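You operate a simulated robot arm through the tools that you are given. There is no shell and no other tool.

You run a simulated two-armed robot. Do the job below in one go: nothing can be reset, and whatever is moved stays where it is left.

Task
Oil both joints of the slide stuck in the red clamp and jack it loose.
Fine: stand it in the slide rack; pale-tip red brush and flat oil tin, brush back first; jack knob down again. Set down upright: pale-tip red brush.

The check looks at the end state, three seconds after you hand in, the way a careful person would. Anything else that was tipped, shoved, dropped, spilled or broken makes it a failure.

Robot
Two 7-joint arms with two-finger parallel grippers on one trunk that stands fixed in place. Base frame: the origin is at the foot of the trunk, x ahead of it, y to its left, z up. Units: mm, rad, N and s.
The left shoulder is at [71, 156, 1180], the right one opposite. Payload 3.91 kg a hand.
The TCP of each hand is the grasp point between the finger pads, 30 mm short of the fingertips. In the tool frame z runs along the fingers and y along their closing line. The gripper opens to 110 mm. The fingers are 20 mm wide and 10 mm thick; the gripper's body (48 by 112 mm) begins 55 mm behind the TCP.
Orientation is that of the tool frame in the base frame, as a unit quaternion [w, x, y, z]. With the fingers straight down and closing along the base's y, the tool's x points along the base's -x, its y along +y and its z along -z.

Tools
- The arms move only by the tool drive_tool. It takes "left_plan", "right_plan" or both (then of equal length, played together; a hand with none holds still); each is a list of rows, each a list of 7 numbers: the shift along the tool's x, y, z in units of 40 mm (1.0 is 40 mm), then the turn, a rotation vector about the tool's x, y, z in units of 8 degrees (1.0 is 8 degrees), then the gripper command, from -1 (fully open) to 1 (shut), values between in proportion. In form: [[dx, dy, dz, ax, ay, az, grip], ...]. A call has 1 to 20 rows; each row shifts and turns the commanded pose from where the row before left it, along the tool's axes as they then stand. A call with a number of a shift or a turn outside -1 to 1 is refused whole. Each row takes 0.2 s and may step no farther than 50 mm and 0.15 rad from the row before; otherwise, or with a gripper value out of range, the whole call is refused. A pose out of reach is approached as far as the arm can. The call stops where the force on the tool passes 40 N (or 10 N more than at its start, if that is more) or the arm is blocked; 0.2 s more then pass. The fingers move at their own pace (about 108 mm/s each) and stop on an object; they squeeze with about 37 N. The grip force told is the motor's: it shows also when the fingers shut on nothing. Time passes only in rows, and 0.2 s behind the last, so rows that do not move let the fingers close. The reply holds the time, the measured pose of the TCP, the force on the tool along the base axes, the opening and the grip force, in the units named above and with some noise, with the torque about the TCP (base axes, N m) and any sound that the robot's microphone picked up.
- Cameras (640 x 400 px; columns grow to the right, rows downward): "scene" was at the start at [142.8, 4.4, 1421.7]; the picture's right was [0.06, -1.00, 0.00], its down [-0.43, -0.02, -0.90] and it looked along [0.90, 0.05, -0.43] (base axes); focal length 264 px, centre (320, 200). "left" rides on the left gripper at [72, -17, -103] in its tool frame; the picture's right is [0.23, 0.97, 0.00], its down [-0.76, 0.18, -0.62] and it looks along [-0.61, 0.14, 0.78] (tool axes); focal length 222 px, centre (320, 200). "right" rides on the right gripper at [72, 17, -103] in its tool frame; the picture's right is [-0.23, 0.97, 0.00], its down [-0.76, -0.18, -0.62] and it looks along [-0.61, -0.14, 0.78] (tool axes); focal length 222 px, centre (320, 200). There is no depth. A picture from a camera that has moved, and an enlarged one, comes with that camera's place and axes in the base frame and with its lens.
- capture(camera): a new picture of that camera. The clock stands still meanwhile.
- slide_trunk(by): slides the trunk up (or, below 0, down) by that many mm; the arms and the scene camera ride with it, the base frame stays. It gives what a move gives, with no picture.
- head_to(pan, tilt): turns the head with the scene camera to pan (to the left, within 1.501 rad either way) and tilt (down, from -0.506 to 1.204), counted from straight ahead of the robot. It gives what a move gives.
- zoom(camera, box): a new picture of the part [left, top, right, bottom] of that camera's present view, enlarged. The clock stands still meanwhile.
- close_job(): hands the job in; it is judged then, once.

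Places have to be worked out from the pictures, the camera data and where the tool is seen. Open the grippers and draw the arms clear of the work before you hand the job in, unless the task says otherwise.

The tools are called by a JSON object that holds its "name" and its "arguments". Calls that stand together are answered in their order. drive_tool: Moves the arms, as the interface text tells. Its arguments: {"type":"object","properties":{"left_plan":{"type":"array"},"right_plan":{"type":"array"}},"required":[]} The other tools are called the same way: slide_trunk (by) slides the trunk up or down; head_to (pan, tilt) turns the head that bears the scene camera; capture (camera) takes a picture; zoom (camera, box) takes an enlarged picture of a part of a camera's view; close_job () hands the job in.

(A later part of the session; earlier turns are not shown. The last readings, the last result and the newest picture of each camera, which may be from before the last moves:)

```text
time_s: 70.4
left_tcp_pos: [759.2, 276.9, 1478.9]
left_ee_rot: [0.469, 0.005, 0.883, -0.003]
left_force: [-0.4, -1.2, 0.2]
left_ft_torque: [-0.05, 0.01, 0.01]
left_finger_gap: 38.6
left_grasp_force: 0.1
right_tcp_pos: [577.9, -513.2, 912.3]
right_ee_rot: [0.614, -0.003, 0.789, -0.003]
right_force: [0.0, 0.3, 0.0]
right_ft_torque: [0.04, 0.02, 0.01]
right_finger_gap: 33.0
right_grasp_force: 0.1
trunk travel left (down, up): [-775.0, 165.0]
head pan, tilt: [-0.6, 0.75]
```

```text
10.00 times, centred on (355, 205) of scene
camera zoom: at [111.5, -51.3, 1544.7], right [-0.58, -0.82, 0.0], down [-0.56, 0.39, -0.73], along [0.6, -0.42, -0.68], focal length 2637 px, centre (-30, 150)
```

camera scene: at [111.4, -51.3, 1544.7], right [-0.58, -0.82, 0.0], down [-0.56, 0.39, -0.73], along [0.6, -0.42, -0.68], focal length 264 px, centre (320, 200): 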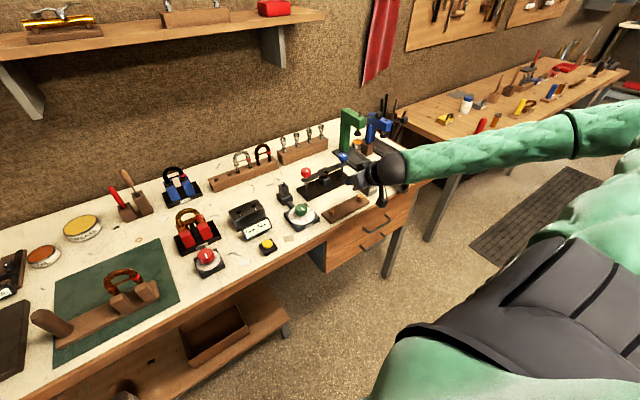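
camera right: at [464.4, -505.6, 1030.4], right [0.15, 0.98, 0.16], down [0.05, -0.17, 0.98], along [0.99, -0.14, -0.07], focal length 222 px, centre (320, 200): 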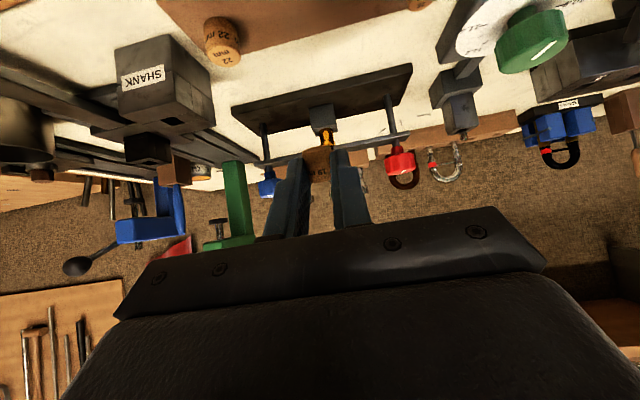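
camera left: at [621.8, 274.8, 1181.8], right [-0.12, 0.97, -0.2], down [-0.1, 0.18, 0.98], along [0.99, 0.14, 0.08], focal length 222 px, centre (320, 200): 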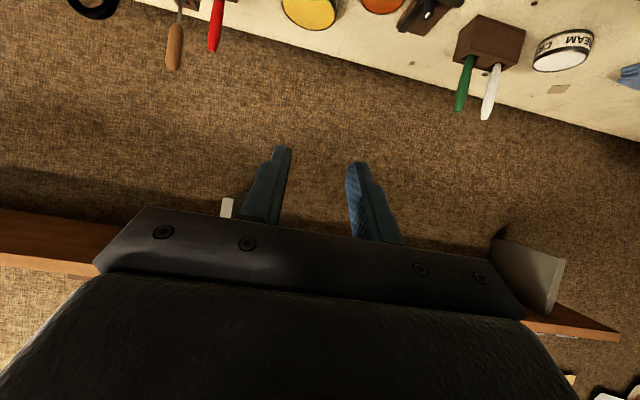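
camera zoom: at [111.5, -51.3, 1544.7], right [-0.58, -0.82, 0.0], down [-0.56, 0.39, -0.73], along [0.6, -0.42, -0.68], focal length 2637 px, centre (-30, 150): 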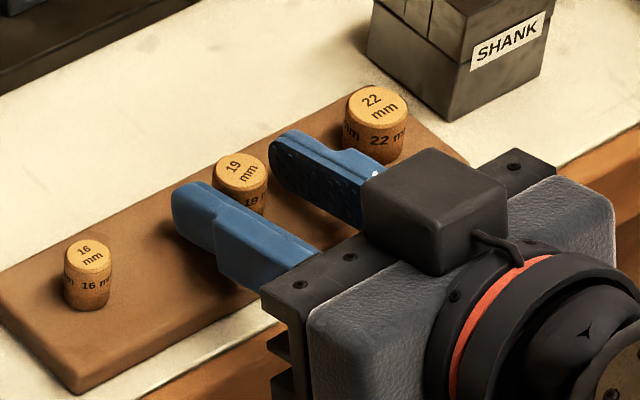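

Cork 19 stands upright in line with the others. I back the hand straight out, rise, and turn it down again.

{"name": "drive_tool", "arguments": {"right_plan": [[0, 0, -0.6, 0, 0, 0, 0.4], [0, 0, -0.85, 0, 0, 0, 0.4], [0, 0, -0.85, 0, 0, 0, 0.4], [-0.8, 0, -0.5, 0, 0, 0, 0], [-0.9, 0, -0.2, 0, 0, 0, 0], [-0.9, 0, -0.2, 0, 0, 0, 0], [-0.9, 0, -0.2, 0, 0, 0, 0], [-0.9, 0, -0.2, 0, 0, 0, 0], [0, 0, 0, 0, 1, 0, 0], [0, 0, 0, 0, 1, 0, 0], [0, 0, 0, 0, 1, 0, 0], [0, 0, 0, 0, 1, 0, 0], [0, 0, 0, 0, 1, 0, 0], [0, 0, 0, 0, 1, 0, 0], [0, 0, 0, 0, 1, 0, 0], [0, 0, 0, 0, 1, 0, 0], [0, 0, 0, 0, 1, 0, 0], [0, 0, 0, 0, 0.5, 0, 0]]}}

{"name": "capture", "arguments": {"camera": "scene"}}

{"name": "zoom", "arguments": {"camera": "scene", "box": [325, 185, 385, 225]}}

{"name": "capture", "arguments": {"camera": "right"}}

```text
time_s: 74.2
left_tcp_pos: [759.5, 278.1, 1478.1]
left_ee_rot: [0.468, 0.006, 0.884, -0.004]
left_force: [0.4, 1.2, -1.0]
left_ft_torque: [0.01, 0.02, -0.02]
left_finger_gap: 38.5
left_grasp_force: 0.1
right_tcp_pos: [486.9, -514.1, 1116.1]
right_ee_rot: [-0.002, -0.001, 1.0, -0.006]
right_force: [0.9, -0.4, -0.2]
right_ft_torque: [0.0, 0.02, 0.01]
right_finger_gap: 55.1
right_grasp_force: 0.2
right hand out of reach, approached as far as the arm can: row 9
trunk travel left (down, up): [-775.0, 165.0]
head pan, tilt: [-0.6, 0.75]
```

```text
taken
camera scene: at [112.7, -49.8, 1544.6], right [-0.58, -0.82, 0.0], down [-0.56, 0.39, -0.73], along [0.6, -0.42, -0.68], focal length 264 px, centre (320, 200)
```

scene: 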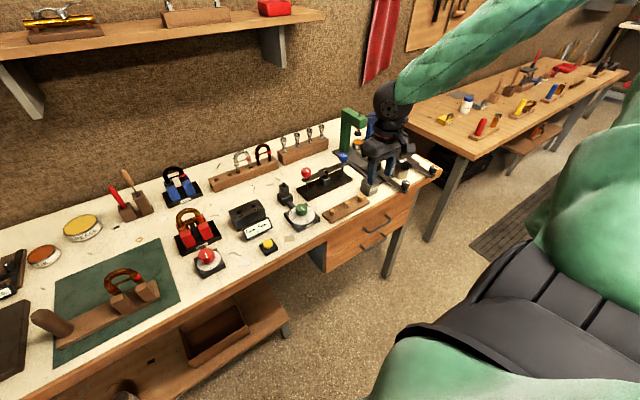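

```text
10.00 times, centred on (355, 205) of scene
camera zoom: at [112.7, -49.8, 1544.6], right [-0.58, -0.82, 0.0], down [-0.56, 0.39, -0.73], along [0.6, -0.42, -0.68], focal length 2637 px, centre (-30, 150)
```

zoom: 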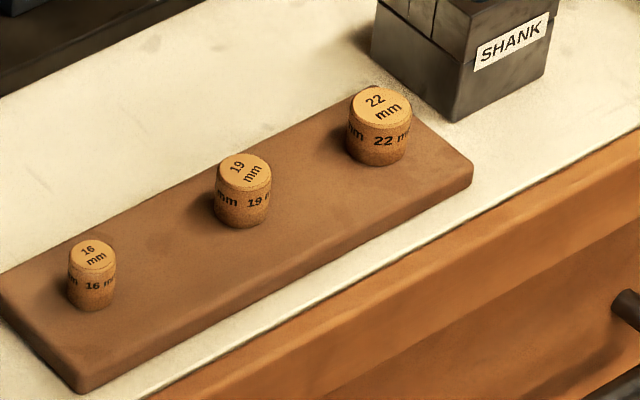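

```text
taken
camera right: at [415.1, -496.1, 1221.2], right [0.22, 0.97, -0.01], down [0.77, -0.17, 0.62], along [0.6, -0.15, -0.78], focal length 222 px, centre (320, 200)
```

right: 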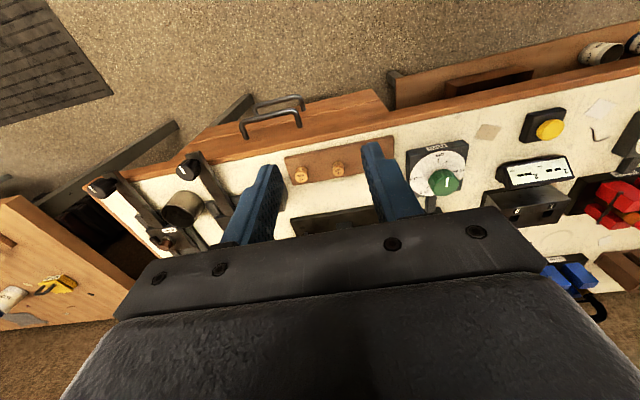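

I check cork 19's exact spot against its neighbours with the right camera.

{"name": "zoom", "arguments": {"camera": "right", "box": [270, 125, 410, 213]}}

{"name": "head_to", "arguments": {"pan": 0.058, "tilt": 0.443}}

{"name": "slide_trunk", "arguments": {"by": -150}}

{"name": "zoom", "arguments": {"camera": "scene", "box": [360, 180, 640, 350]}}

{"name": "zoom", "arguments": {"camera": "scene", "box": [490, 280, 620, 350]}}

```text
4.55 times, centred on (340, 169) of right
camera zoom: at [415.1, -496.1, 1221.2], right [0.22, 0.97, -0.01], down [0.77, -0.17, 0.62], along [0.6, -0.15, -0.78], focal length 1010 px, centre (229, 341)
```

zoom: 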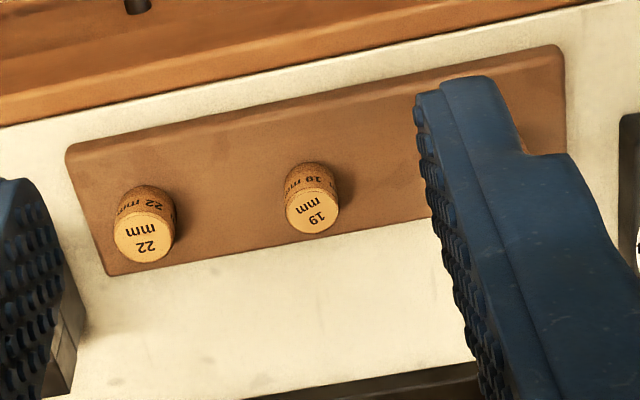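

```text
time_s: 75.2
left_tcp_pos: [758.9, 277.6, 1479.1]
left_ee_rot: [0.47, 0.006, 0.883, -0.004]
left_force: [-0.4, 0.0, 0.1]
left_ft_torque: [0.02, 0.01, 0.01]
left_finger_gap: 38.5
left_grasp_force: 0.0
right_tcp_pos: [486.5, -515.5, 1116.3]
right_ee_rot: [-0.002, 0.0, 1.0, -0.004]
right_force: [-0.3, 0.1, 0.5]
right_ft_torque: [0.0, -0.01, 0.04]
right_finger_gap: 54.9
right_grasp_force: 0.0
trunk travel left (down, up): [-775.0, 165.0]
head pan, tilt: [0.058, 0.443]
```

```text
time_s: 77.0
left_tcp_pos: [759.3, 276.5, 1329.3]
left_ee_rot: [0.469, 0.006, 0.883, -0.003]
left_force: [-0.6, -0.3, -1.0]
left_ft_torque: [-0.01, 0.01, 0.01]
left_finger_gap: 38.4
left_grasp_force: 0.0
right_tcp_pos: [486.5, -515.7, 967.6]
right_ee_rot: [-0.002, -0.001, 1.0, -0.005]
right_force: [-0.7, -1.1, 0.1]
right_ft_torque: [0.0, 0.0, 0.02]
right_finger_gap: 55.1
right_grasp_force: 0.1
trunk travel left (down, up): [-625.0, 315.0]
head pan, tilt: [0.058, 0.443]
```

```text
2.29 times, centred on (500, 265) of scene
camera zoom: at [135.5, 0.6, 1421.9], right [0.04, -1.0, 0.0], down [-0.43, -0.02, -0.9], along [0.9, 0.04, -0.43], focal length 603 px, centre (-91, 51)
```

zoom: 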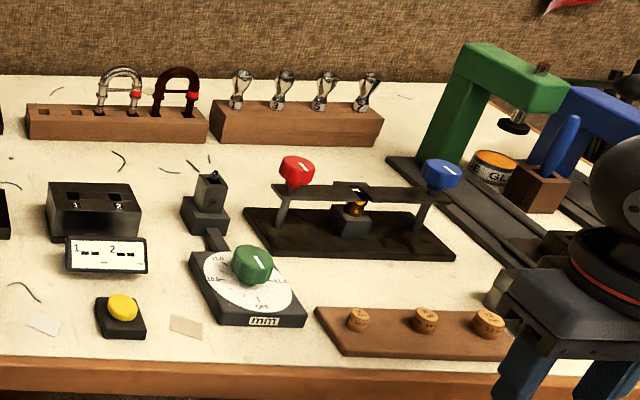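

```text
4.92 times, centred on (555, 315) of scene
camera zoom: at [135.5, 0.6, 1421.9], right [0.04, -1.0, 0.0], down [-0.43, -0.02, -0.9], along [0.9, 0.04, -0.43], focal length 1298 px, centre (-837, -366)
```

zoom: 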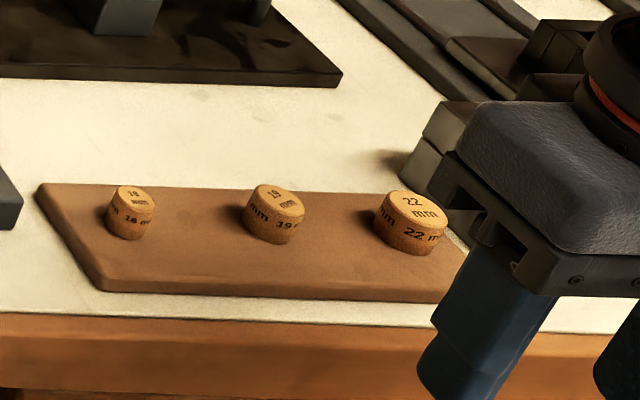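

All three corks now match their opening positions within about 1-2 mm. I raise the trunk again so the elbow stays high, and move the right hand above the knob.

{"name": "slide_trunk", "arguments": {"by": 150}}

{"name": "drive_tool", "arguments": {"right_plan": [[-0.336, 0.99, 0.1, 0, 0, 0, -0.27], [-0.336, 0.99, 0.1, 0, 0, 0, -0.27], [-0.336, 0.99, 0.1, 0, 0, 0, -0.27], [-0.336, 0.99, 0.1, 0, 0, 0, -0.27], [-0.336, 0.99, 0.1, 0, 0, 0, -0.27], [-0.336, 0.99, 0.1, 0, 0, 0, -0.27], [-0.336, 0.99, 0.1, 0, 0, 0, -0.27], [-0.336, 0.99, 0.1, 0, 0, 0, -0.27], [-0.336, 0.99, 0.1, 0, 0, 0, -0.27], [-0.336, 0.99, 0.1, 0, 0, 0, -0.27], [-0.336, 0.99, 0.1, 0, 0, 0, -0.27], [-0.336, 0.99, 0.1, 0, 0, 0, -0.27]]}}

{"name": "head_to", "arguments": {"pan": -0.4, "tilt": 0.75}}

{"name": "capture", "arguments": {"camera": "scene"}}

{"name": "capture", "arguments": {"camera": "right"}}

```text
time_s: 78.7
left_tcp_pos: [757.9, 277.6, 1478.4]
left_ee_rot: [0.47, 0.007, 0.883, -0.003]
left_force: [-0.5, -0.4, -0.3]
left_ft_torque: [-0.03, 0.0, -0.01]
left_finger_gap: 38.3
left_grasp_force: 0.0
right_tcp_pos: [485.4, -515.4, 1116.8]
right_ee_rot: [-0.002, -0.001, 1.0, -0.005]
right_force: [-0.3, -0.2, -0.8]
right_ft_torque: [-0.04, -0.03, -0.03]
right_finger_gap: 55.2
right_grasp_force: 0.1
trunk travel left (down, up): [-775.0, 165.0]
head pan, tilt: [0.058, 0.443]
```

```text
time_s: 81.3
left_tcp_pos: [758.6, 277.8, 1478.5]
left_ee_rot: [0.47, 0.006, 0.883, -0.004]
left_force: [0.0, 0.2, 0.6]
left_ft_torque: [0.02, 0.02, 0.01]
left_finger_gap: 38.3
left_grasp_force: 0.0
right_tcp_pos: [626.9, -93.9, 1089.6]
right_ee_rot: [-0.002, -0.001, 1.0, -0.004]
right_force: [-0.2, 0.6, -0.4]
right_ft_torque: [0.02, 0.03, -0.02]
right_finger_gap: 70.0
right_grasp_force: 0.1
right hand out of reach, approached as far as the arm can: row 11, 12
trunk travel left (down, up): [-775.0, 165.0]
head pan, tilt: [0.058, 0.443]
```

```text
time_s: 82.2
left_tcp_pos: [760.5, 278.6, 1478.4]
left_ee_rot: [0.471, 0.006, 0.882, -0.004]
left_force: [-0.4, 0.2, -0.4]
left_ft_torque: [-0.03, -0.01, 0.0]
left_finger_gap: 38.3
left_grasp_force: 0.0
right_tcp_pos: [629.1, -94.6, 1089.2]
right_ee_rot: [-0.002, -0.001, 1.0, -0.004]
right_force: [-0.3, 0.3, -0.8]
right_ft_torque: [0.03, 0.02, 0.01]
right_finger_gap: 69.8
right_grasp_force: 0.1
trunk travel left (down, up): [-775.0, 165.0]
head pan, tilt: [-0.4, 0.75]
```

```text
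taken
camera scene: at [120.0, -36.6, 1544.7], right [-0.4, -0.92, 0.0], down [-0.62, 0.27, -0.73], along [0.67, -0.29, -0.68], focal length 264 px, centre (320, 200)
```

scene: 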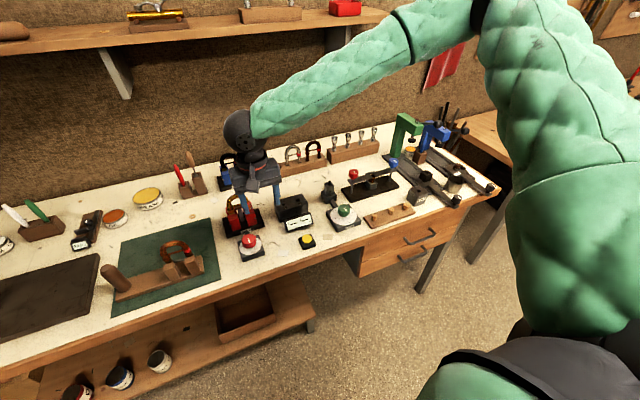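

```text
taken
camera right: at [556.4, -76.6, 1192.6], right [0.23, 0.97, -0.01], down [0.76, -0.17, 0.62], along [0.6, -0.15, -0.78], focal length 222 px, centre (320, 200)
```

right: 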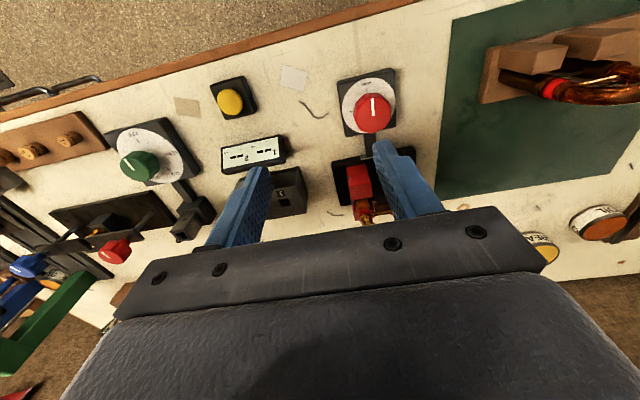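

The arm is now in an elbow-up posture, which is safe, but it reports its reach limit here. I raise the hand and lower the trunk by 150 so the geometry is easier, then continue toward the knob.

{"name": "drive_tool", "arguments": {"right_plan": [[0, 0, -0.9, 0, 0, 0, -0.27], [0, 0, -0.9, 0, 0, 0, -0.27], [0, 0, -0.9, 0, 0, 0, -0.27], [0, 0, -0.9, 0, 0, 0, -0.27]]}}

{"name": "slide_trunk", "arguments": {"by": -150}}

{"name": "capture", "arguments": {"camera": "scene"}}

```text
time_s: 83.2
left_tcp_pos: [757.8, 279.6, 1479.8]
left_ee_rot: [0.469, 0.006, 0.883, -0.004]
left_force: [-0.6, -0.1, 1.5]
left_ft_torque: [0.01, 0.01, 0.02]
left_finger_gap: 38.4
left_grasp_force: 0.1
right_tcp_pos: [626.7, -92.7, 1232.2]
right_ee_rot: [-0.002, -0.001, 1.0, -0.005]
right_force: [0.0, -0.4, 0.2]
right_ft_torque: [-0.02, -0.01, 0.01]
right_finger_gap: 69.8
right_grasp_force: 0.1
trunk travel left (down, up): [-775.0, 165.0]
head pan, tilt: [-0.4, 0.75]
```

```text
time_s: 85.0
left_tcp_pos: [759.3, 276.6, 1328.3]
left_ee_rot: [0.469, 0.006, 0.883, -0.004]
left_force: [0.1, 0.0, -0.5]
left_ft_torque: [0.0, -0.02, 0.04]
left_finger_gap: 38.3
left_grasp_force: 0.1
right_tcp_pos: [628.1, -94.4, 1080.7]
right_ee_rot: [-0.002, -0.001, 1.0, -0.005]
right_force: [0.3, 0.4, -1.0]
right_ft_torque: [-0.01, 0.01, 0.0]
right_finger_gap: 69.9
right_grasp_force: 0.1
trunk travel left (down, up): [-625.0, 315.0]
head pan, tilt: [-0.4, 0.75]
```

```text
taken
camera scene: at [119.6, -36.6, 1394.8], right [-0.4, -0.92, 0.0], down [-0.62, 0.27, -0.73], along [0.67, -0.29, -0.68], focal length 264 px, centre (320, 200)
```

scene: 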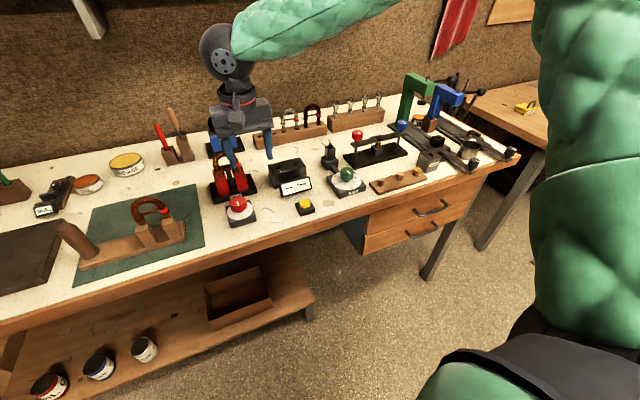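

Elbow is well up. I move the remaining 54 mm in y and 20 mm in x to be over the knob.

{"name": "drive_tool", "arguments": {"right_plan": [[-0.25, 0.675, 0, 0, 0, 0, -0.27], [-0.25, 0.675, 0, 0, 0, 0, -0.27], [0, 0, 0, 0, 0, 0, -0.27]]}}

{"name": "zoom", "arguments": {"camera": "right", "box": [220, 60, 420, 220]}}

```text
time_s: 85.8
left_tcp_pos: [757.5, 278.2, 1329.6]
left_ee_rot: [0.469, 0.006, 0.883, -0.004]
left_force: [-0.3, -0.8, -0.5]
left_ft_torque: [0.0, 0.02, 0.0]
left_finger_gap: 38.6
left_grasp_force: 0.0
right_tcp_pos: [643.3, -50.8, 1083.5]
right_ee_rot: [-0.002, -0.002, 1.0, -0.004]
right_force: [-0.6, -0.8, 0.9]
right_ft_torque: [0.0, 0.02, 0.03]
right_finger_gap: 70.0
right_grasp_force: 0.0
right hand out of reach, approached as far as the arm can: row 2
trunk travel left (down, up): [-625.0, 315.0]
head pan, tilt: [-0.4, 0.75]
```

```text
2.50 times, centred on (320, 140) of right
camera zoom: at [571.1, -32.4, 1186.5], right [0.23, 0.97, -0.01], down [0.76, -0.17, 0.62], along [0.6, -0.15, -0.78], focal length 555 px, centre (320, 350)
```

zoom: 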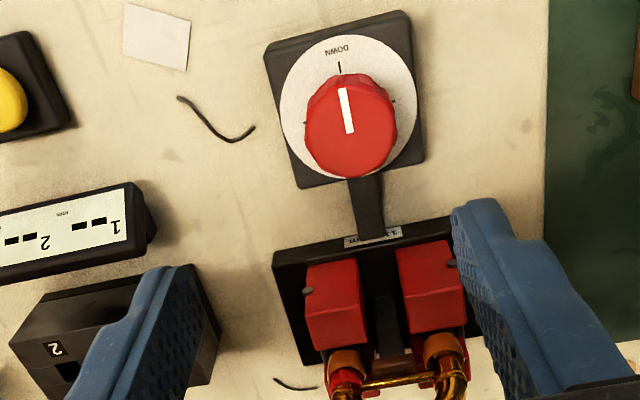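

The hand stops about 11 mm short here. I try yawing the hand to free the wrist and see whether it then reaches.

{"name": "drive_tool", "arguments": {"right_plan": [[0, 0, 0, 0, 0, 1, -0.27], [0, 0, 0, 0, 0, 1, -0.27], [0, 0, 0, 0, 0, 1, -0.27], [0, 0, 0, 0, 0, 0, -0.27]]}}

```text
time_s: 86.8
left_tcp_pos: [759.5, 277.8, 1328.7]
left_ee_rot: [0.47, 0.007, 0.883, -0.005]
left_force: [0.4, 1.7, 0.3]
left_ft_torque: [0.01, -0.01, 0.02]
left_finger_gap: 38.8
left_grasp_force: 0.0
right_tcp_pos: [644.6, -52.6, 1082.5]
right_ee_rot: [-0.001, 0.208, 0.978, -0.006]
right_force: [-0.3, -0.6, 0.1]
right_ft_torque: [-0.01, -0.01, -0.01]
right_finger_gap: 69.9
right_grasp_force: 0.0
trunk travel left (down, up): [-625.0, 315.0]
head pan, tilt: [-0.4, 0.75]
```

The yaw worked without a limit message. I try the remaining 13 mm again in this orientation.

{"name": "drive_tool", "arguments": {"right_plan": [[0.025, 0.16, 0, 0, 0, 0, -0.27], [0.025, 0.16, 0, 0, 0, 0, -0.27], [0, 0, 0, 0, 0, 0, -0.27]]}}

```text
time_s: 87.6
left_tcp_pos: [759.2, 277.7, 1329.7]
left_ee_rot: [0.469, 0.006, 0.883, -0.003]
left_force: [-0.4, 0.9, -0.2]
left_ft_torque: [-0.01, -0.05, 0.0]
left_finger_gap: 38.8
left_grasp_force: 0.0
right_tcp_pos: [644.2, -51.7, 1080.6]
right_ee_rot: [-0.001, 0.208, 0.978, -0.005]
right_force: [0.2, 0.3, 0.1]
right_ft_torque: [-0.03, -0.01, 0.03]
right_finger_gap: 69.6
right_grasp_force: 0.2
right hand out of reach, approached as far as the arm can: row 1, 2
trunk travel left (down, up): [-625.0, 315.0]
head pan, tilt: [-0.4, 0.75]
```

The limit is the arm's posture rather than the yaw. I test whether it relaxes lower down (z≈1000, still well above the knob).

{"name": "drive_tool", "arguments": {"right_plan": [[0, 0, 0.7, 0, 0, 0, -0.27], [0, 0, 0.7, 0, 0, 0, -0.27], [0, 0, 0.6, 0, 0, 0, -0.27], [0.025, 0.16, 0, 0, 0, 0, -0.27], [0.025, 0.16, 0, 0, 0, 0, -0.27], [0, 0, 0, 0, 0, 0, -0.27]]}}

{"name": "capture", "arguments": {"camera": "scene"}}

```text
time_s: 89.0
left_tcp_pos: [759.3, 277.9, 1329.1]
left_ee_rot: [0.469, 0.007, 0.883, -0.005]
left_force: [-0.6, -0.6, 0.4]
left_ft_torque: [0.01, 0.01, 0.01]
left_finger_gap: 38.7
left_grasp_force: 0.1
right_tcp_pos: [639.7, -68.1, 1010.5]
right_ee_rot: [-0.001, 0.207, 0.978, -0.003]
right_force: [0.4, 0.1, -0.1]
right_ft_torque: [-0.01, 0.0, 0.01]
right_finger_gap: 69.8
right_grasp_force: 0.1
right hand out of reach, approached as far as the arm can: row 1, 2, 3, 4, 5
trunk travel left (down, up): [-625.0, 315.0]
head pan, tilt: [-0.4, 0.75]
```

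```text
taken
camera scene: at [119.9, -36.6, 1394.6], right [-0.4, -0.92, 0.0], down [-0.62, 0.27, -0.73], along [0.67, -0.29, -0.68], focal length 264 px, centre (320, 200)
```

scene: 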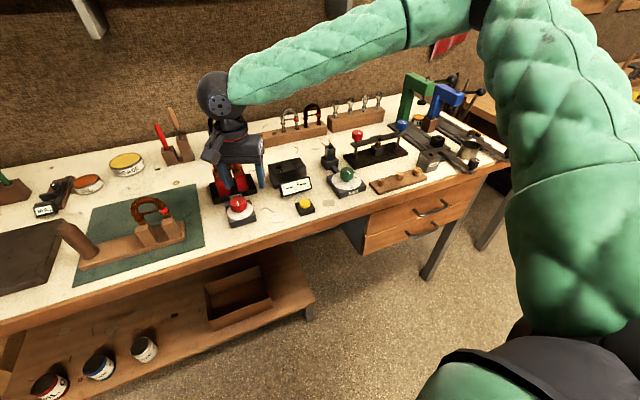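

In this elbow-up posture a lower trunk helps. I raise the hand 150 mm and lower the trunk 200 mm, keeping the hand safely above the knob.

{"name": "drive_tool", "arguments": {"right_plan": [[0, 0, -0.9, 0, 0, 0, -0.27], [0, 0, -0.9, 0, 0, 0, -0.27], [0, 0, -0.9, 0, 0, 0, -0.27], [0, 0, -0.9, 0, 0, 0, -0.27], [0, 0, -0.9, 0, 0, 0, -0.27], [0, 0, -0.5, 0, 0, 0, -0.27]]}}

{"name": "slide_trunk", "arguments": {"by": -200}}

{"name": "capture", "arguments": {"camera": "scene"}}

```text
time_s: 90.4
left_tcp_pos: [760.0, 277.7, 1328.9]
left_ee_rot: [0.47, 0.007, 0.883, -0.005]
left_force: [-0.1, 0.0, 0.8]
left_ft_torque: [0.01, 0.01, -0.05]
left_finger_gap: 38.5
left_grasp_force: 0.0
right_tcp_pos: [639.3, -67.1, 1210.8]
right_ee_rot: [-0.001, 0.207, 0.978, -0.005]
right_force: [-0.1, 0.4, -0.1]
right_ft_torque: [-0.01, 0.03, 0.03]
right_finger_gap: 69.8
right_grasp_force: 0.0
trunk travel left (down, up): [-625.0, 315.0]
head pan, tilt: [-0.4, 0.75]
```

```text
time_s: 92.5
left_tcp_pos: [759.7, 278.0, 1128.4]
left_ee_rot: [0.469, 0.007, 0.883, -0.004]
left_force: [-1.1, 0.9, 1.1]
left_ft_torque: [0.01, 0.02, -0.03]
left_finger_gap: 38.5
left_grasp_force: 0.1
right_tcp_pos: [639.3, -65.7, 1010.3]
right_ee_rot: [-0.001, 0.207, 0.978, -0.005]
right_force: [0.2, 0.4, -0.2]
right_ft_torque: [-0.01, 0.03, 0.02]
right_finger_gap: 69.7
right_grasp_force: 0.0
trunk travel left (down, up): [-425.0, 515.0]
head pan, tilt: [-0.4, 0.75]
```

```text
taken
camera scene: at [119.5, -36.6, 1194.8], right [-0.4, -0.92, 0.0], down [-0.62, 0.27, -0.73], along [0.67, -0.29, -0.68], focal length 264 px, centre (320, 200)
```

scene: 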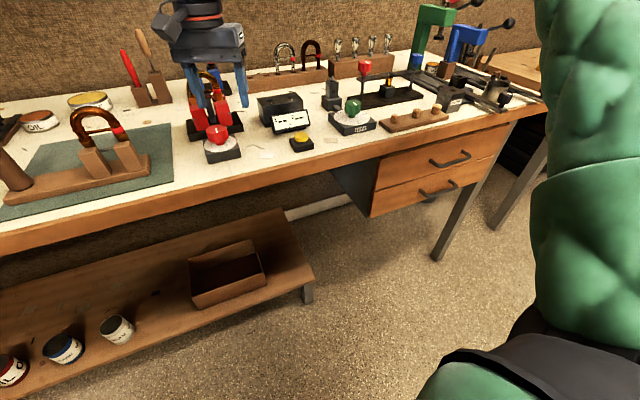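

Now I move over the knob axis at (648, -40) in this configuration.

{"name": "drive_tool", "arguments": {"right_plan": [[0.03, 0.34, 0, 0, 0, 0, -0.27], [0.03, 0.34, 0, 0, 0, 0, -0.27], [0, 0, 0, 0, 0, 0, -0.27]]}}

{"name": "zoom", "arguments": {"camera": "right", "box": [220, 60, 420, 220]}}

{"name": "head_to", "arguments": {"pan": 0.0, "tilt": 0.6}}

{"name": "capture", "arguments": {"camera": "scene"}}

```text
time_s: 93.3
left_tcp_pos: [758.8, 277.3, 1129.0]
left_ee_rot: [0.469, 0.007, 0.883, -0.005]
left_force: [-0.5, -0.3, -0.4]
left_ft_torque: [0.04, 0.0, -0.02]
left_finger_gap: 38.6
left_grasp_force: 0.0
right_tcp_pos: [646.3, -46.2, 1010.6]
right_ee_rot: [0.0, 0.207, 0.978, -0.006]
right_force: [0.2, 0.0, -0.9]
right_ft_torque: [-0.01, 0.03, 0.0]
right_finger_gap: 69.7
right_grasp_force: 0.0
right hand out of reach, approached as far as the arm can: row 2
trunk travel left (down, up): [-425.0, 515.0]
head pan, tilt: [-0.4, 0.75]
```

```text
2.50 times, centred on (320, 140) of right
camera zoom: at [587.7, 0.2, 1114.1], right [0.6, 0.8, -0.01], down [0.63, -0.47, 0.62], along [0.49, -0.38, -0.78], focal length 555 px, centre (320, 350)
```

zoom: 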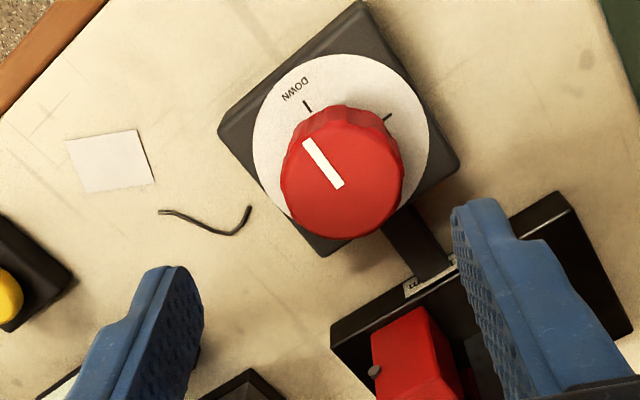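

```text
time_s: 94.2
left_tcp_pos: [758.8, 278.6, 1128.1]
left_ee_rot: [0.469, 0.006, 0.883, -0.004]
left_force: [1.5, -0.3, 0.3]
left_ft_torque: [-0.03, -0.01, 0.02]
left_finger_gap: 38.6
left_grasp_force: 0.1
right_tcp_pos: [646.4, -46.6, 1010.4]
right_ee_rot: [-0.001, 0.207, 0.978, -0.005]
right_force: [0.3, 0.0, 0.0]
right_ft_torque: [0.01, 0.0, -0.01]
right_finger_gap: 69.7
right_grasp_force: 0.1
trunk travel left (down, up): [-425.0, 515.0]
head pan, tilt: [0.0, 0.6]
```

```text
taken
camera scene: at [132.4, -4.6, 1207.5], right [-0.02, -1.0, 0.0], down [-0.57, 0.01, -0.82], along [0.82, -0.01, -0.57], focal length 264 px, centre (320, 200)
```

scene: 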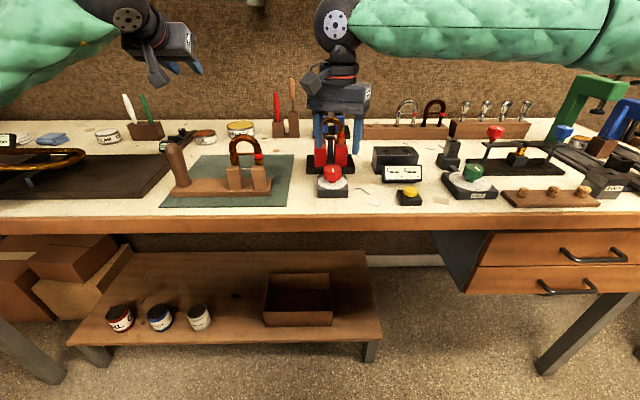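

The posture still limits the right hand about 6 mm short of the knob. I test whether it can reach the slide's bow at (764, -41) instead; then the left hand could work the knob.

{"name": "drive_tool", "arguments": {"right_plan": [[0, 0, -0.9, 0, 0, 0, -0.27], [0, 0, -0.9, 0, 0, 0, -0.27], [0, 0, -0.9, 0, 0, 0, -0.27], [-0.9, 0.4, 0, 0, 0, 0, -0.27], [-0.9, 0.4, 0, 0, 0, 0, -0.27], [-0.9, 0.4, 0, 0, 0, 0, -0.27], [0, 0, 0, 0, 0, 0, -0.27]]}}

```text
time_s: 95.8
left_tcp_pos: [759.6, 277.4, 1128.1]
left_ee_rot: [0.47, 0.006, 0.883, -0.004]
left_force: [0.3, -0.4, -0.3]
left_ft_torque: [-0.02, 0.02, -0.01]
left_finger_gap: 38.3
left_grasp_force: 0.0
right_tcp_pos: [718.3, -83.5, 1072.8]
right_ee_rot: [-0.001, 0.208, 0.978, -0.004]
right_force: [0.7, 0.8, -0.3]
right_ft_torque: [-0.03, -0.02, -0.02]
right_finger_gap: 69.9
right_grasp_force: 0.2
right hand out of reach, approached as far as the arm can: row 1, 2, 3, 4, 5, 6
trunk travel left (down, up): [-425.0, 515.0]
head pan, tilt: [0.0, 0.6]
```

The elbow-up posture is too limited. I raise the trunk to its starting height and bring the right hand toward its opening pose to see if the arm returns to its original posture.

{"name": "slide_trunk", "arguments": {"by": 200}}

{"name": "drive_tool", "arguments": {"right_plan": [[0.4, -0.9, -0.1, 0, 0, 0, -0.27], [0.4, -0.9, -0.1, 0, 0, 0, -0.27], [0.4, -0.9, -0.2, 0, 0, 0, -0.27], [0.4, -0.9, -0.2, 0, 0, 0, -0.27], [0, 0, -0.5, 0, 0, -1, -0.27], [0, 0, -0.5, 0, 0, -1, -0.27], [0, 0, 0, 0, 0, -1, -0.27], [0, 0, 0, 0, 0, 0, -0.27]]}}

{"name": "head_to", "arguments": {"pan": -0.6, "tilt": 0.4}}

{"name": "capture", "arguments": {"camera": "scene"}}

```text
time_s: 98.0
left_tcp_pos: [760.8, 277.3, 1328.1]
left_ee_rot: [0.468, 0.006, 0.884, -0.004]
left_force: [-0.4, 0.2, 1.0]
left_ft_torque: [0.04, 0.0, 0.04]
left_finger_gap: 38.3
left_grasp_force: 0.1
right_tcp_pos: [718.7, -84.9, 1271.8]
right_ee_rot: [-0.001, 0.207, 0.978, -0.004]
right_force: [0.5, 0.4, -0.5]
right_ft_torque: [0.0, -0.01, 0.0]
right_finger_gap: 69.8
right_grasp_force: 0.1
trunk travel left (down, up): [-625.0, 315.0]
head pan, tilt: [0.0, 0.6]
```

```text
time_s: 99.8
left_tcp_pos: [759.6, 278.3, 1328.5]
left_ee_rot: [0.469, 0.006, 0.883, -0.004]
left_force: [-0.6, 0.9, -0.1]
left_ft_torque: [-0.03, 0.0, 0.01]
left_finger_gap: 38.4
left_grasp_force: 0.0
right_tcp_pos: [602.3, -189.3, 1338.4]
right_ee_rot: [-0.002, -0.002, 1.0, -0.005]
right_force: [-0.1, 0.1, 0.4]
right_ft_torque: [0.0, 0.03, -0.01]
right_finger_gap: 70.0
right_grasp_force: 0.1
trunk travel left (down, up): [-625.0, 315.0]
head pan, tilt: [0.0, 0.6]
```

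```text
time_s: 100.8
left_tcp_pos: [759.2, 277.5, 1329.1]
left_ee_rot: [0.47, 0.006, 0.883, -0.003]
left_force: [0.8, -0.6, -0.6]
left_ft_torque: [-0.01, 0.02, -0.02]
left_finger_gap: 38.5
left_grasp_force: 0.1
right_tcp_pos: [602.0, -190.3, 1338.3]
right_ee_rot: [-0.001, -0.001, 1.0, -0.004]
right_force: [0.5, 0.1, -0.2]
right_ft_torque: [-0.01, -0.02, 0.01]
right_finger_gap: 70.0
right_grasp_force: 0.1
trunk travel left (down, up): [-625.0, 315.0]
head pan, tilt: [-0.6, 0.4]
```

```text
taken
camera scene: at [119.7, -56.6, 1425.7], right [-0.58, -0.82, 0.0], down [-0.32, 0.22, -0.92], along [0.75, -0.53, -0.39], focal length 264 px, centre (320, 200)
```

scene: 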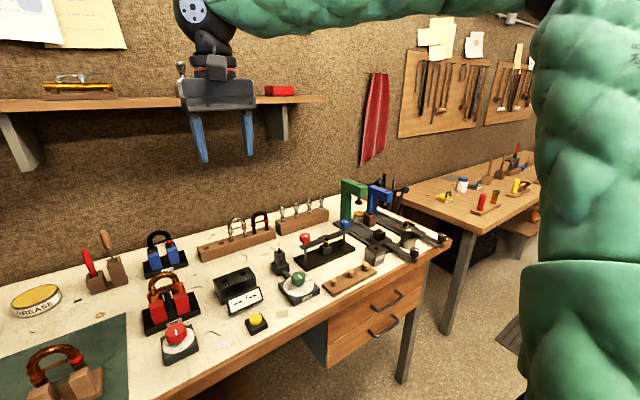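

The elbow is still up. The flip happened while pitching the hand back close to the body, so I retrace that: trunk up, hand to (486, -514, 1116), pitch forward 76°, and look at the posture.

{"name": "slide_trunk", "arguments": {"by": 150}}

{"name": "drive_tool", "arguments": {"right_plan": [[0.3, -0.8, 0.8, 0, 0, 0, 0], [0.3, -0.8, 0.8, 0, 0, 0, 0], [0.3, -0.8, 0.8, 0, 0, 0, 0], [0.3, -0.8, 0.8, 0, 0, 0, 0], [0.3, -0.8, 0.8, 0, 0, 0, 0], [0.3, -0.8, 0.8, 0, 0, 0, 0], [0.3, -0.8, 0.8, 0, 0, 0, 0], [0.3, -0.8, 0.8, 0, 0, 0, 0], [0.3, -0.8, 0.8, 0, 0, 0, 0], [0.2, -0.8, 0.8, 0, 0, 0, 0], [0, 0, 0.6, 0, 0, 0, 0], [0, 0, 0.6, 0, 0, 0, 0]]}}

{"name": "drive_tool", "arguments": {"right_plan": [[0, 0, 0, 0, -1, 0, 0], [0, 0, 0, 0, -1, 0, 0], [0, 0, 0, 0, -1, 0, 0], [0, 0, 0, 0, -1, 0, 0], [0, 0, 0, 0, -1, 0, 0], [0, 0, 0, 0, -1, 0, 0], [0, 0, 0, 0, -1, 0, 0], [0, 0, 0, 0, -1, 0, 0], [0, 0, 0, 0, -1, 0, 0], [0, 0, 0, 0, -0.5, 0, 0]]}}

{"name": "capture", "arguments": {"camera": "scene"}}

```text
time_s: 102.5
left_tcp_pos: [760.1, 277.6, 1478.3]
left_ee_rot: [0.47, 0.006, 0.883, -0.003]
left_force: [0.1, 0.1, 0.1]
left_ft_torque: [0.01, 0.0, 0.0]
left_finger_gap: 38.5
left_grasp_force: 0.1
right_tcp_pos: [600.8, -190.7, 1488.4]
right_ee_rot: [-0.002, 0.0, 1.0, -0.004]
right_force: [0.3, -0.2, -1.4]
right_ft_torque: [-0.02, -0.01, -0.04]
right_finger_gap: 70.1
right_grasp_force: 0.1
trunk travel left (down, up): [-775.0, 165.0]
head pan, tilt: [-0.6, 0.4]
```

```text
time_s: 105.1
left_tcp_pos: [759.0, 275.7, 1479.8]
left_ee_rot: [0.469, 0.006, 0.883, -0.003]
left_force: [-0.1, 0.0, -0.3]
left_ft_torque: [-0.03, 0.0, 0.01]
left_finger_gap: 38.7
left_grasp_force: 0.0
right_tcp_pos: [484.2, -515.4, 1122.8]
right_ee_rot: [-0.001, -0.001, 1.0, -0.003]
right_force: [-0.7, 0.3, -0.1]
right_ft_torque: [0.01, 0.01, -0.01]
right_finger_gap: 55.0
right_grasp_force: 0.1
trunk travel left (down, up): [-775.0, 165.0]
head pan, tilt: [-0.6, 0.4]
```

```text
time_s: 107.3
left_tcp_pos: [759.3, 277.2, 1478.5]
left_ee_rot: [0.47, 0.007, 0.883, -0.004]
left_force: [-0.2, -0.4, 0.2]
left_ft_torque: [-0.02, -0.01, 0.02]
left_finger_gap: 38.4
left_grasp_force: 0.0
right_tcp_pos: [487.4, -516.2, 1122.5]
right_ee_rot: [0.615, -0.003, 0.788, -0.002]
right_force: [0.5, 1.1, 0.1]
right_ft_torque: [0.01, 0.02, -0.04]
right_finger_gap: 54.8
right_grasp_force: 0.1
right hand out of reach, approached as far as the arm can: row 7
trunk travel left (down, up): [-775.0, 165.0]
head pan, tilt: [-0.6, 0.4]
```

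```text
taken
camera scene: at [119.6, -57.0, 1575.8], right [-0.58, -0.82, 0.0], down [-0.32, 0.22, -0.92], along [0.75, -0.53, -0.39], focal length 264 px, centre (320, 200)
```

scene: 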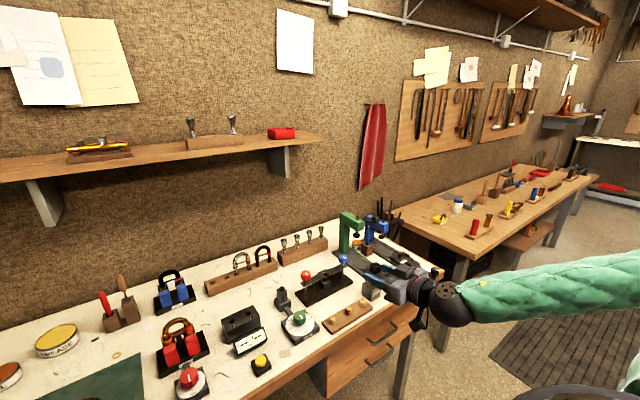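

The arm unfolded to its original kind of posture (forearm low). I move forward to about (600, -436, 1162) before pitching the hand back down, to avoid flipping again.

{"name": "drive_tool", "arguments": {"right_plan": [[-0.41, 0.5, 0.606, 0, 0, 0, 0], [-0.41, 0.5, 0.606, 0, 0, 0, 0], [-0.41, 0.5, 0.606, 0, 0, 0, 0], [-0.41, 0.5, 0.606, 0, 0, 0, 0], [0, 0, 0, 0, 1, 0, 0], [0, 0, 0, 0, 1, 0, 0], [0, 0, 0, 0, 1, 0, 0], [0, 0, 0, 0, 1, 0, 0], [0, 0, 0, 0, 1, 0, 0], [0, 0, 0, 0, 1, 0, 0], [0, 0, 0, 0, 1, 0, 0], [0, 0, 0, 0, 1, 0, 0], [0, 0, 0, 0, 1, 0, 0], [0, 0, 0, 0, 0.5, 0, 0]]}}

{"name": "capture", "arguments": {"camera": "scene"}}

```text
time_s: 110.3
left_tcp_pos: [760.0, 277.0, 1479.2]
left_ee_rot: [0.47, 0.007, 0.883, -0.004]
left_force: [0.0, 0.5, 0.1]
left_ft_torque: [0.04, 0.01, -0.03]
left_finger_gap: 38.5
left_grasp_force: 0.0
right_tcp_pos: [597.2, -436.5, 1161.3]
right_ee_rot: [-0.002, 0.0, 1.0, -0.005]
right_force: [-0.8, 0.2, -0.7]
right_ft_torque: [0.02, -0.05, 0.0]
right_finger_gap: 55.1
right_grasp_force: 0.1
trunk travel left (down, up): [-775.0, 165.0]
head pan, tilt: [-0.6, 0.4]
```

```text
taken
camera scene: at [119.7, -56.9, 1575.8], right [-0.58, -0.82, 0.0], down [-0.32, 0.22, -0.92], along [0.75, -0.53, -0.39], focal length 264 px, centre (320, 200)
```

scene: 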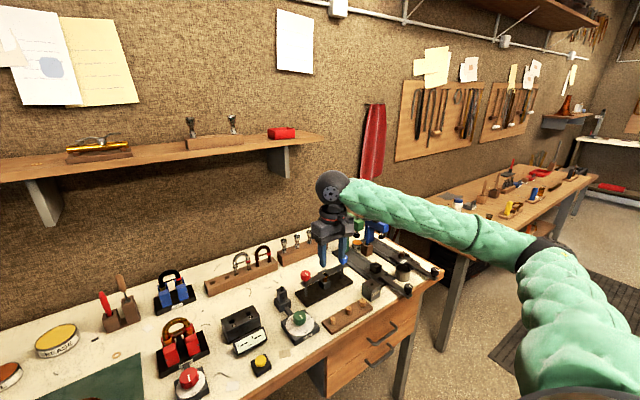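

Posture restored (elbow out to the side). I now move at height over to the knob with the trunk still raised.

{"name": "drive_tool", "arguments": {"right_plan": [[-0.1275, 0.99, 0.15, 0, 0, 0, -0.27], [-0.1275, 0.99, 0.15, 0, 0, 0, -0.27], [-0.1275, 0.99, 0.15, 0, 0, 0, -0.27], [-0.1275, 0.99, 0.15, 0, 0, 0, -0.27], [-0.1275, 0.99, 0.15, 0, 0, 0, -0.27], [-0.1275, 0.99, 0.15, 0, 0, 0, -0.27], [-0.1275, 0.99, 0.15, 0, 0, 0, -0.27], [-0.1275, 0.99, 0.15, 0, 0, 0, -0.27], [-0.1275, 0.99, 0.15, 0, 0, 0, -0.27], [-0.1275, 0.99, 0.15, 0, 0, 0, -0.27]]}}

{"name": "head_to", "arguments": {"pan": -0.5, "tilt": 0.7}}

{"name": "capture", "arguments": {"camera": "scene"}}

```text
time_s: 112.5
left_tcp_pos: [760.6, 279.0, 1477.1]
left_ee_rot: [0.468, 0.006, 0.884, -0.004]
left_force: [0.0, -0.4, -0.9]
left_ft_torque: [0.0, -0.02, -0.03]
left_finger_gap: 38.5
left_grasp_force: 0.1
right_tcp_pos: [647.6, -39.3, 1095.6]
right_ee_rot: [-0.002, 0.0, 1.0, -0.005]
right_force: [0.0, 0.3, 1.1]
right_ft_torque: [0.0, -0.02, -0.02]
right_finger_gap: 69.7
right_grasp_force: 0.0
trunk travel left (down, up): [-775.0, 165.0]
head pan, tilt: [-0.6, 0.4]
```

```text
time_s: 113.3
left_tcp_pos: [760.6, 276.6, 1479.3]
left_ee_rot: [0.47, 0.006, 0.883, -0.004]
left_force: [1.3, -0.1, 0.6]
left_ft_torque: [0.0, -0.01, -0.01]
left_finger_gap: 38.6
left_grasp_force: 0.1
right_tcp_pos: [647.1, -41.3, 1096.2]
right_ee_rot: [-0.002, 0.0, 1.0, -0.004]
right_force: [0.0, -0.5, 0.4]
right_ft_torque: [0.01, 0.0, -0.02]
right_finger_gap: 69.6
right_grasp_force: 0.0
trunk travel left (down, up): [-775.0, 165.0]
head pan, tilt: [-0.499, 0.7]
```

```text
taken
camera scene: at [117.8, -45.4, 1549.0], right [-0.49, -0.87, 0.0], down [-0.56, 0.32, -0.77], along [0.67, -0.38, -0.64], focal length 264 px, centre (320, 200)
```

scene: 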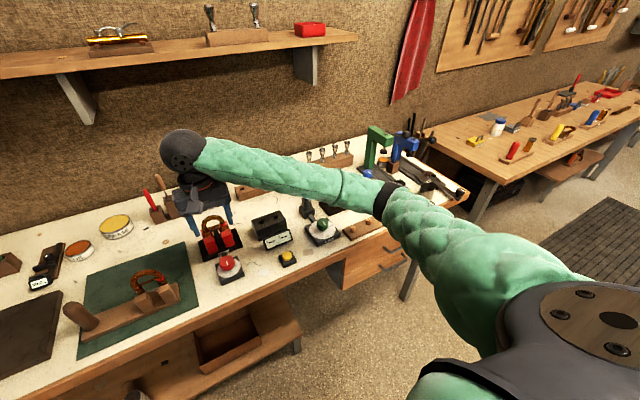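

The hand reached over the knob with the elbow out to the side. To avoid another elbow contact I triangulate the elbow's height from two head angles.

{"name": "head_to", "arguments": {"pan": -1.2, "tilt": 0.6}}

{"name": "capture", "arguments": {"camera": "scene"}}

{"name": "head_to", "arguments": {"pan": -0.1, "tilt": 0.6}}

{"name": "capture", "arguments": {"camera": "scene"}}

```text
time_s: 114.4
left_tcp_pos: [759.7, 278.2, 1477.9]
left_ee_rot: [0.47, 0.006, 0.883, -0.004]
left_force: [0.3, -0.9, 1.0]
left_ft_torque: [0.0, 0.01, -0.01]
left_finger_gap: 38.5
left_grasp_force: 0.0
right_tcp_pos: [648.0, -40.1, 1096.9]
right_ee_rot: [-0.001, -0.002, 1.0, -0.004]
right_force: [1.1, 0.0, 0.5]
right_ft_torque: [-0.03, 0.02, 0.04]
right_finger_gap: 69.8
right_grasp_force: 0.1
trunk travel left (down, up): [-775.0, 165.0]
head pan, tilt: [-1.201, 0.6]
```

```text
taken
camera scene: at [74.8, -86.0, 1557.5], right [-0.94, -0.35, 0.0], down [-0.2, 0.53, -0.82], along [0.29, -0.77, -0.57], focal length 264 px, centre (320, 200)
```

scene: 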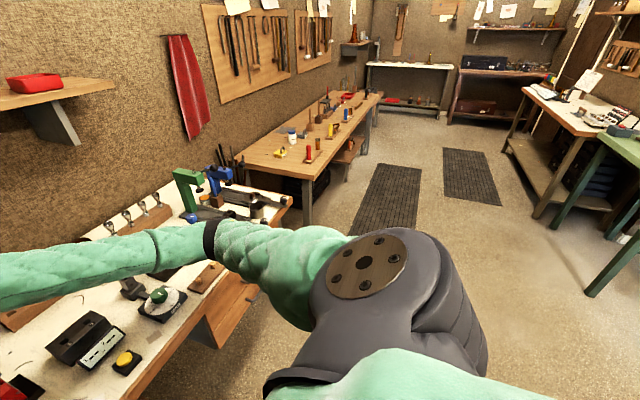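

```text
time_s: 115.7
left_tcp_pos: [759.3, 276.6, 1478.8]
left_ee_rot: [0.47, 0.007, 0.883, -0.004]
left_force: [-0.7, 0.5, -0.8]
left_ft_torque: [-0.02, 0.02, 0.02]
left_finger_gap: 38.4
left_grasp_force: 0.1
right_tcp_pos: [647.1, -40.6, 1097.6]
right_ee_rot: [-0.001, 0.0, 1.0, -0.005]
right_force: [0.0, -0.1, 0.1]
right_ft_torque: [0.0, 0.02, -0.02]
right_finger_gap: 70.3
right_grasp_force: 0.1
trunk travel left (down, up): [-775.0, 165.0]
head pan, tilt: [-0.099, 0.6]
```

```text
taken
camera scene: at [131.9, -13.3, 1557.5], right [-0.12, -0.99, 0.0], down [-0.56, 0.07, -0.82], along [0.82, -0.1, -0.57], focal length 264 px, centre (320, 200)
```

scene: 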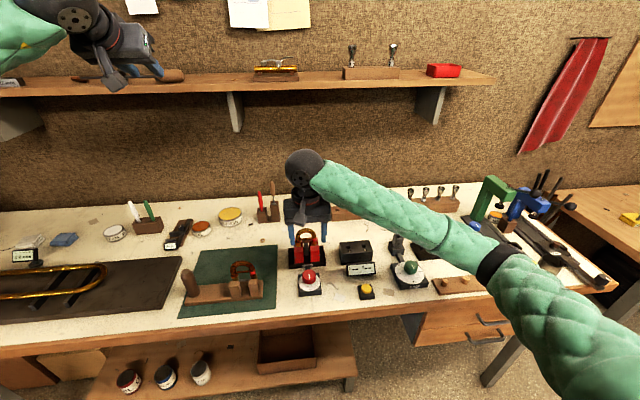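

The elbow is at about (472, -428, 1132), clear of the bench now. I descend in stages over the knob, watching for any base shift.

{"name": "drive_tool", "arguments": {"right_plan": [[0, 0, 0.8, 0, 0, 0, -0.27], [0, 0, 0.8, 0, 0, 0, -0.27], [0, 0, 0.8, 0, 0, 0, -0.27], [0, 0, 0, 0, 0, 0, -0.27]]}}

{"name": "capture", "arguments": {"camera": "scene"}}

{"name": "zoom", "arguments": {"camera": "right", "box": [220, 60, 420, 220]}}

```text
time_s: 116.7
left_tcp_pos: [760.2, 276.9, 1478.5]
left_ee_rot: [0.469, 0.007, 0.883, -0.004]
left_force: [-1.0, -0.5, 0.1]
left_ft_torque: [0.01, -0.01, 0.03]
left_finger_gap: 38.6
left_grasp_force: 0.1
right_tcp_pos: [646.8, -40.9, 1000.1]
right_ee_rot: [-0.002, -0.001, 1.0, -0.004]
right_force: [0.2, 0.5, 0.0]
right_ft_torque: [0.01, 0.01, -0.02]
right_finger_gap: 69.8
right_grasp_force: 0.0
trunk travel left (down, up): [-775.0, 165.0]
head pan, tilt: [-0.099, 0.6]
```

```text
taken
camera scene: at [131.8, -13.1, 1557.5], right [-0.11, -0.99, 0.0], down [-0.56, 0.06, -0.82], along [0.82, -0.09, -0.57], focal length 264 px, centre (320, 200)
```

scene: 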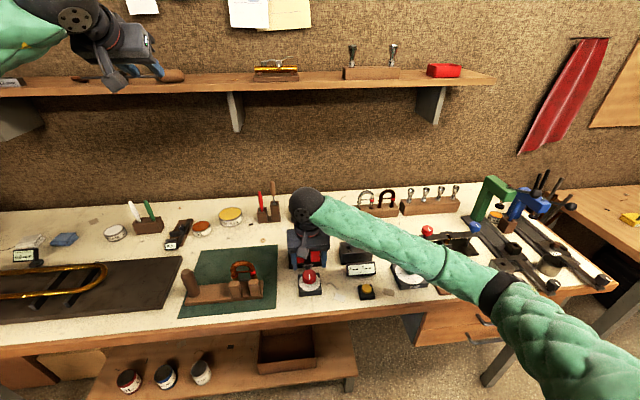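

```text
2.50 times, centred on (320, 140) of right
camera zoom: at [574.4, -22.6, 1104.3], right [0.23, 0.97, -0.01], down [0.76, -0.17, 0.62], along [0.6, -0.15, -0.78], focal length 555 px, centre (320, 350)
```

zoom: 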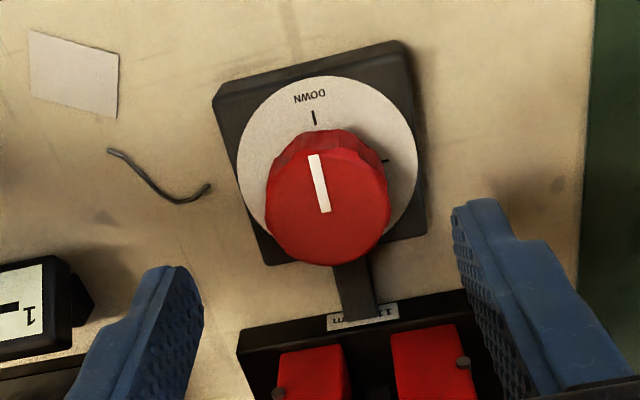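

The base is steady and the knob is centred under the hand at (647, -39.5). I descend the last 58 mm around the knob.

{"name": "drive_tool", "arguments": {"right_plan": [[0, 0.03, 0.5, 0, 0, 0, -0.27], [0, 0, 0.5, 0, 0, 0, -0.27], [0, 0, 0.45, 0, 0, 0, -0.27], [0, 0, 0, 0, 0, 0, -0.27]]}}

{"name": "zoom", "arguments": {"camera": "right", "box": [220, 90, 420, 240]}}

{"name": "zoom", "arguments": {"camera": "scene", "box": [270, 200, 350, 310]}}

```text
time_s: 117.7
left_tcp_pos: [758.9, 277.6, 1478.8]
left_ee_rot: [0.469, 0.006, 0.883, -0.004]
left_force: [0.2, 0.3, -0.1]
left_ft_torque: [0.01, -0.01, 0.02]
left_finger_gap: 38.2
left_grasp_force: 0.0
right_tcp_pos: [647.8, -39.3, 942.1]
right_ee_rot: [-0.002, -0.001, 1.0, -0.005]
right_force: [-0.3, -0.6, 0.1]
right_ft_torque: [-0.02, 0.01, -0.01]
right_finger_gap: 70.1
right_grasp_force: 0.0
trunk travel left (down, up): [-775.0, 165.0]
head pan, tilt: [-0.099, 0.6]
```

```text
2.67 times, centred on (320, 165) of right
camera zoom: at [574.3, -21.1, 1046.8], right [0.23, 0.97, -0.01], down [0.76, -0.17, 0.62], along [0.6, -0.15, -0.78], focal length 592 px, centre (320, 293)
```

zoom: 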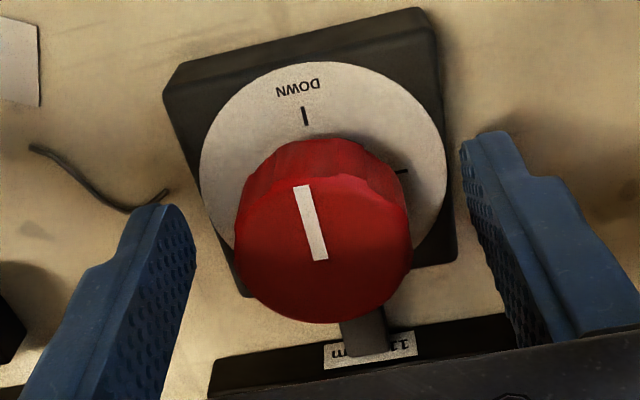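

```text
3.64 times, centred on (310, 255) of scene
camera zoom: at [131.9, -13.2, 1557.5], right [-0.11, -0.99, 0.0], down [-0.56, 0.06, -0.82], along [0.82, -0.09, -0.57], focal length 959 px, centre (356, 0)
```

zoom: 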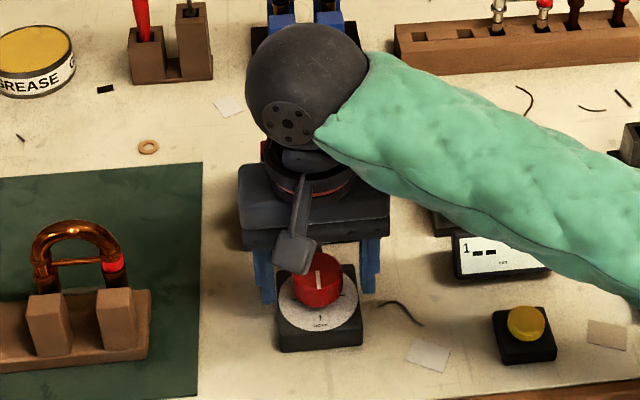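

Hand is around the knob with no base shift. I close on it.

{"name": "drive_tool", "arguments": {"right_plan": [[0, 0, 0, 0, 0, 0, 1], [0, 0, 0, 0, 0, 0, 1], [0, 0, 0, 0, 0, 0, 1]]}}

{"name": "zoom", "arguments": {"camera": "right", "box": [220, 90, 420, 240]}}

```text
time_s: 118.5
left_tcp_pos: [758.6, 278.0, 1477.8]
left_ee_rot: [0.47, 0.006, 0.883, -0.003]
left_force: [-0.7, -0.3, 0.0]
left_ft_torque: [-0.03, -0.01, 0.01]
left_finger_gap: 38.5
left_grasp_force: 0.0
right_tcp_pos: [647.3, -40.4, 943.0]
right_ee_rot: [-0.002, -0.001, 1.0, -0.004]
right_force: [-0.7, 0.2, -1.7]
right_ft_torque: [0.88, -0.2, 0.04]
right_finger_gap: 39.9
right_grasp_force: 45.1
trunk travel left (down, up): [-775.0, 165.0]
head pan, tilt: [-0.099, 0.6]
```

```text
2.67 times, centred on (320, 165) of right
camera zoom: at [574.3, -21.2, 1046.9], right [0.23, 0.97, -0.01], down [0.76, -0.17, 0.62], along [0.6, -0.15, -0.78], focal length 592 px, centre (320, 293)
```

zoom: 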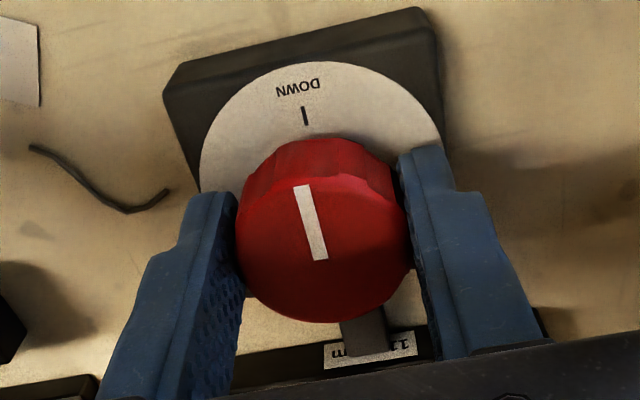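

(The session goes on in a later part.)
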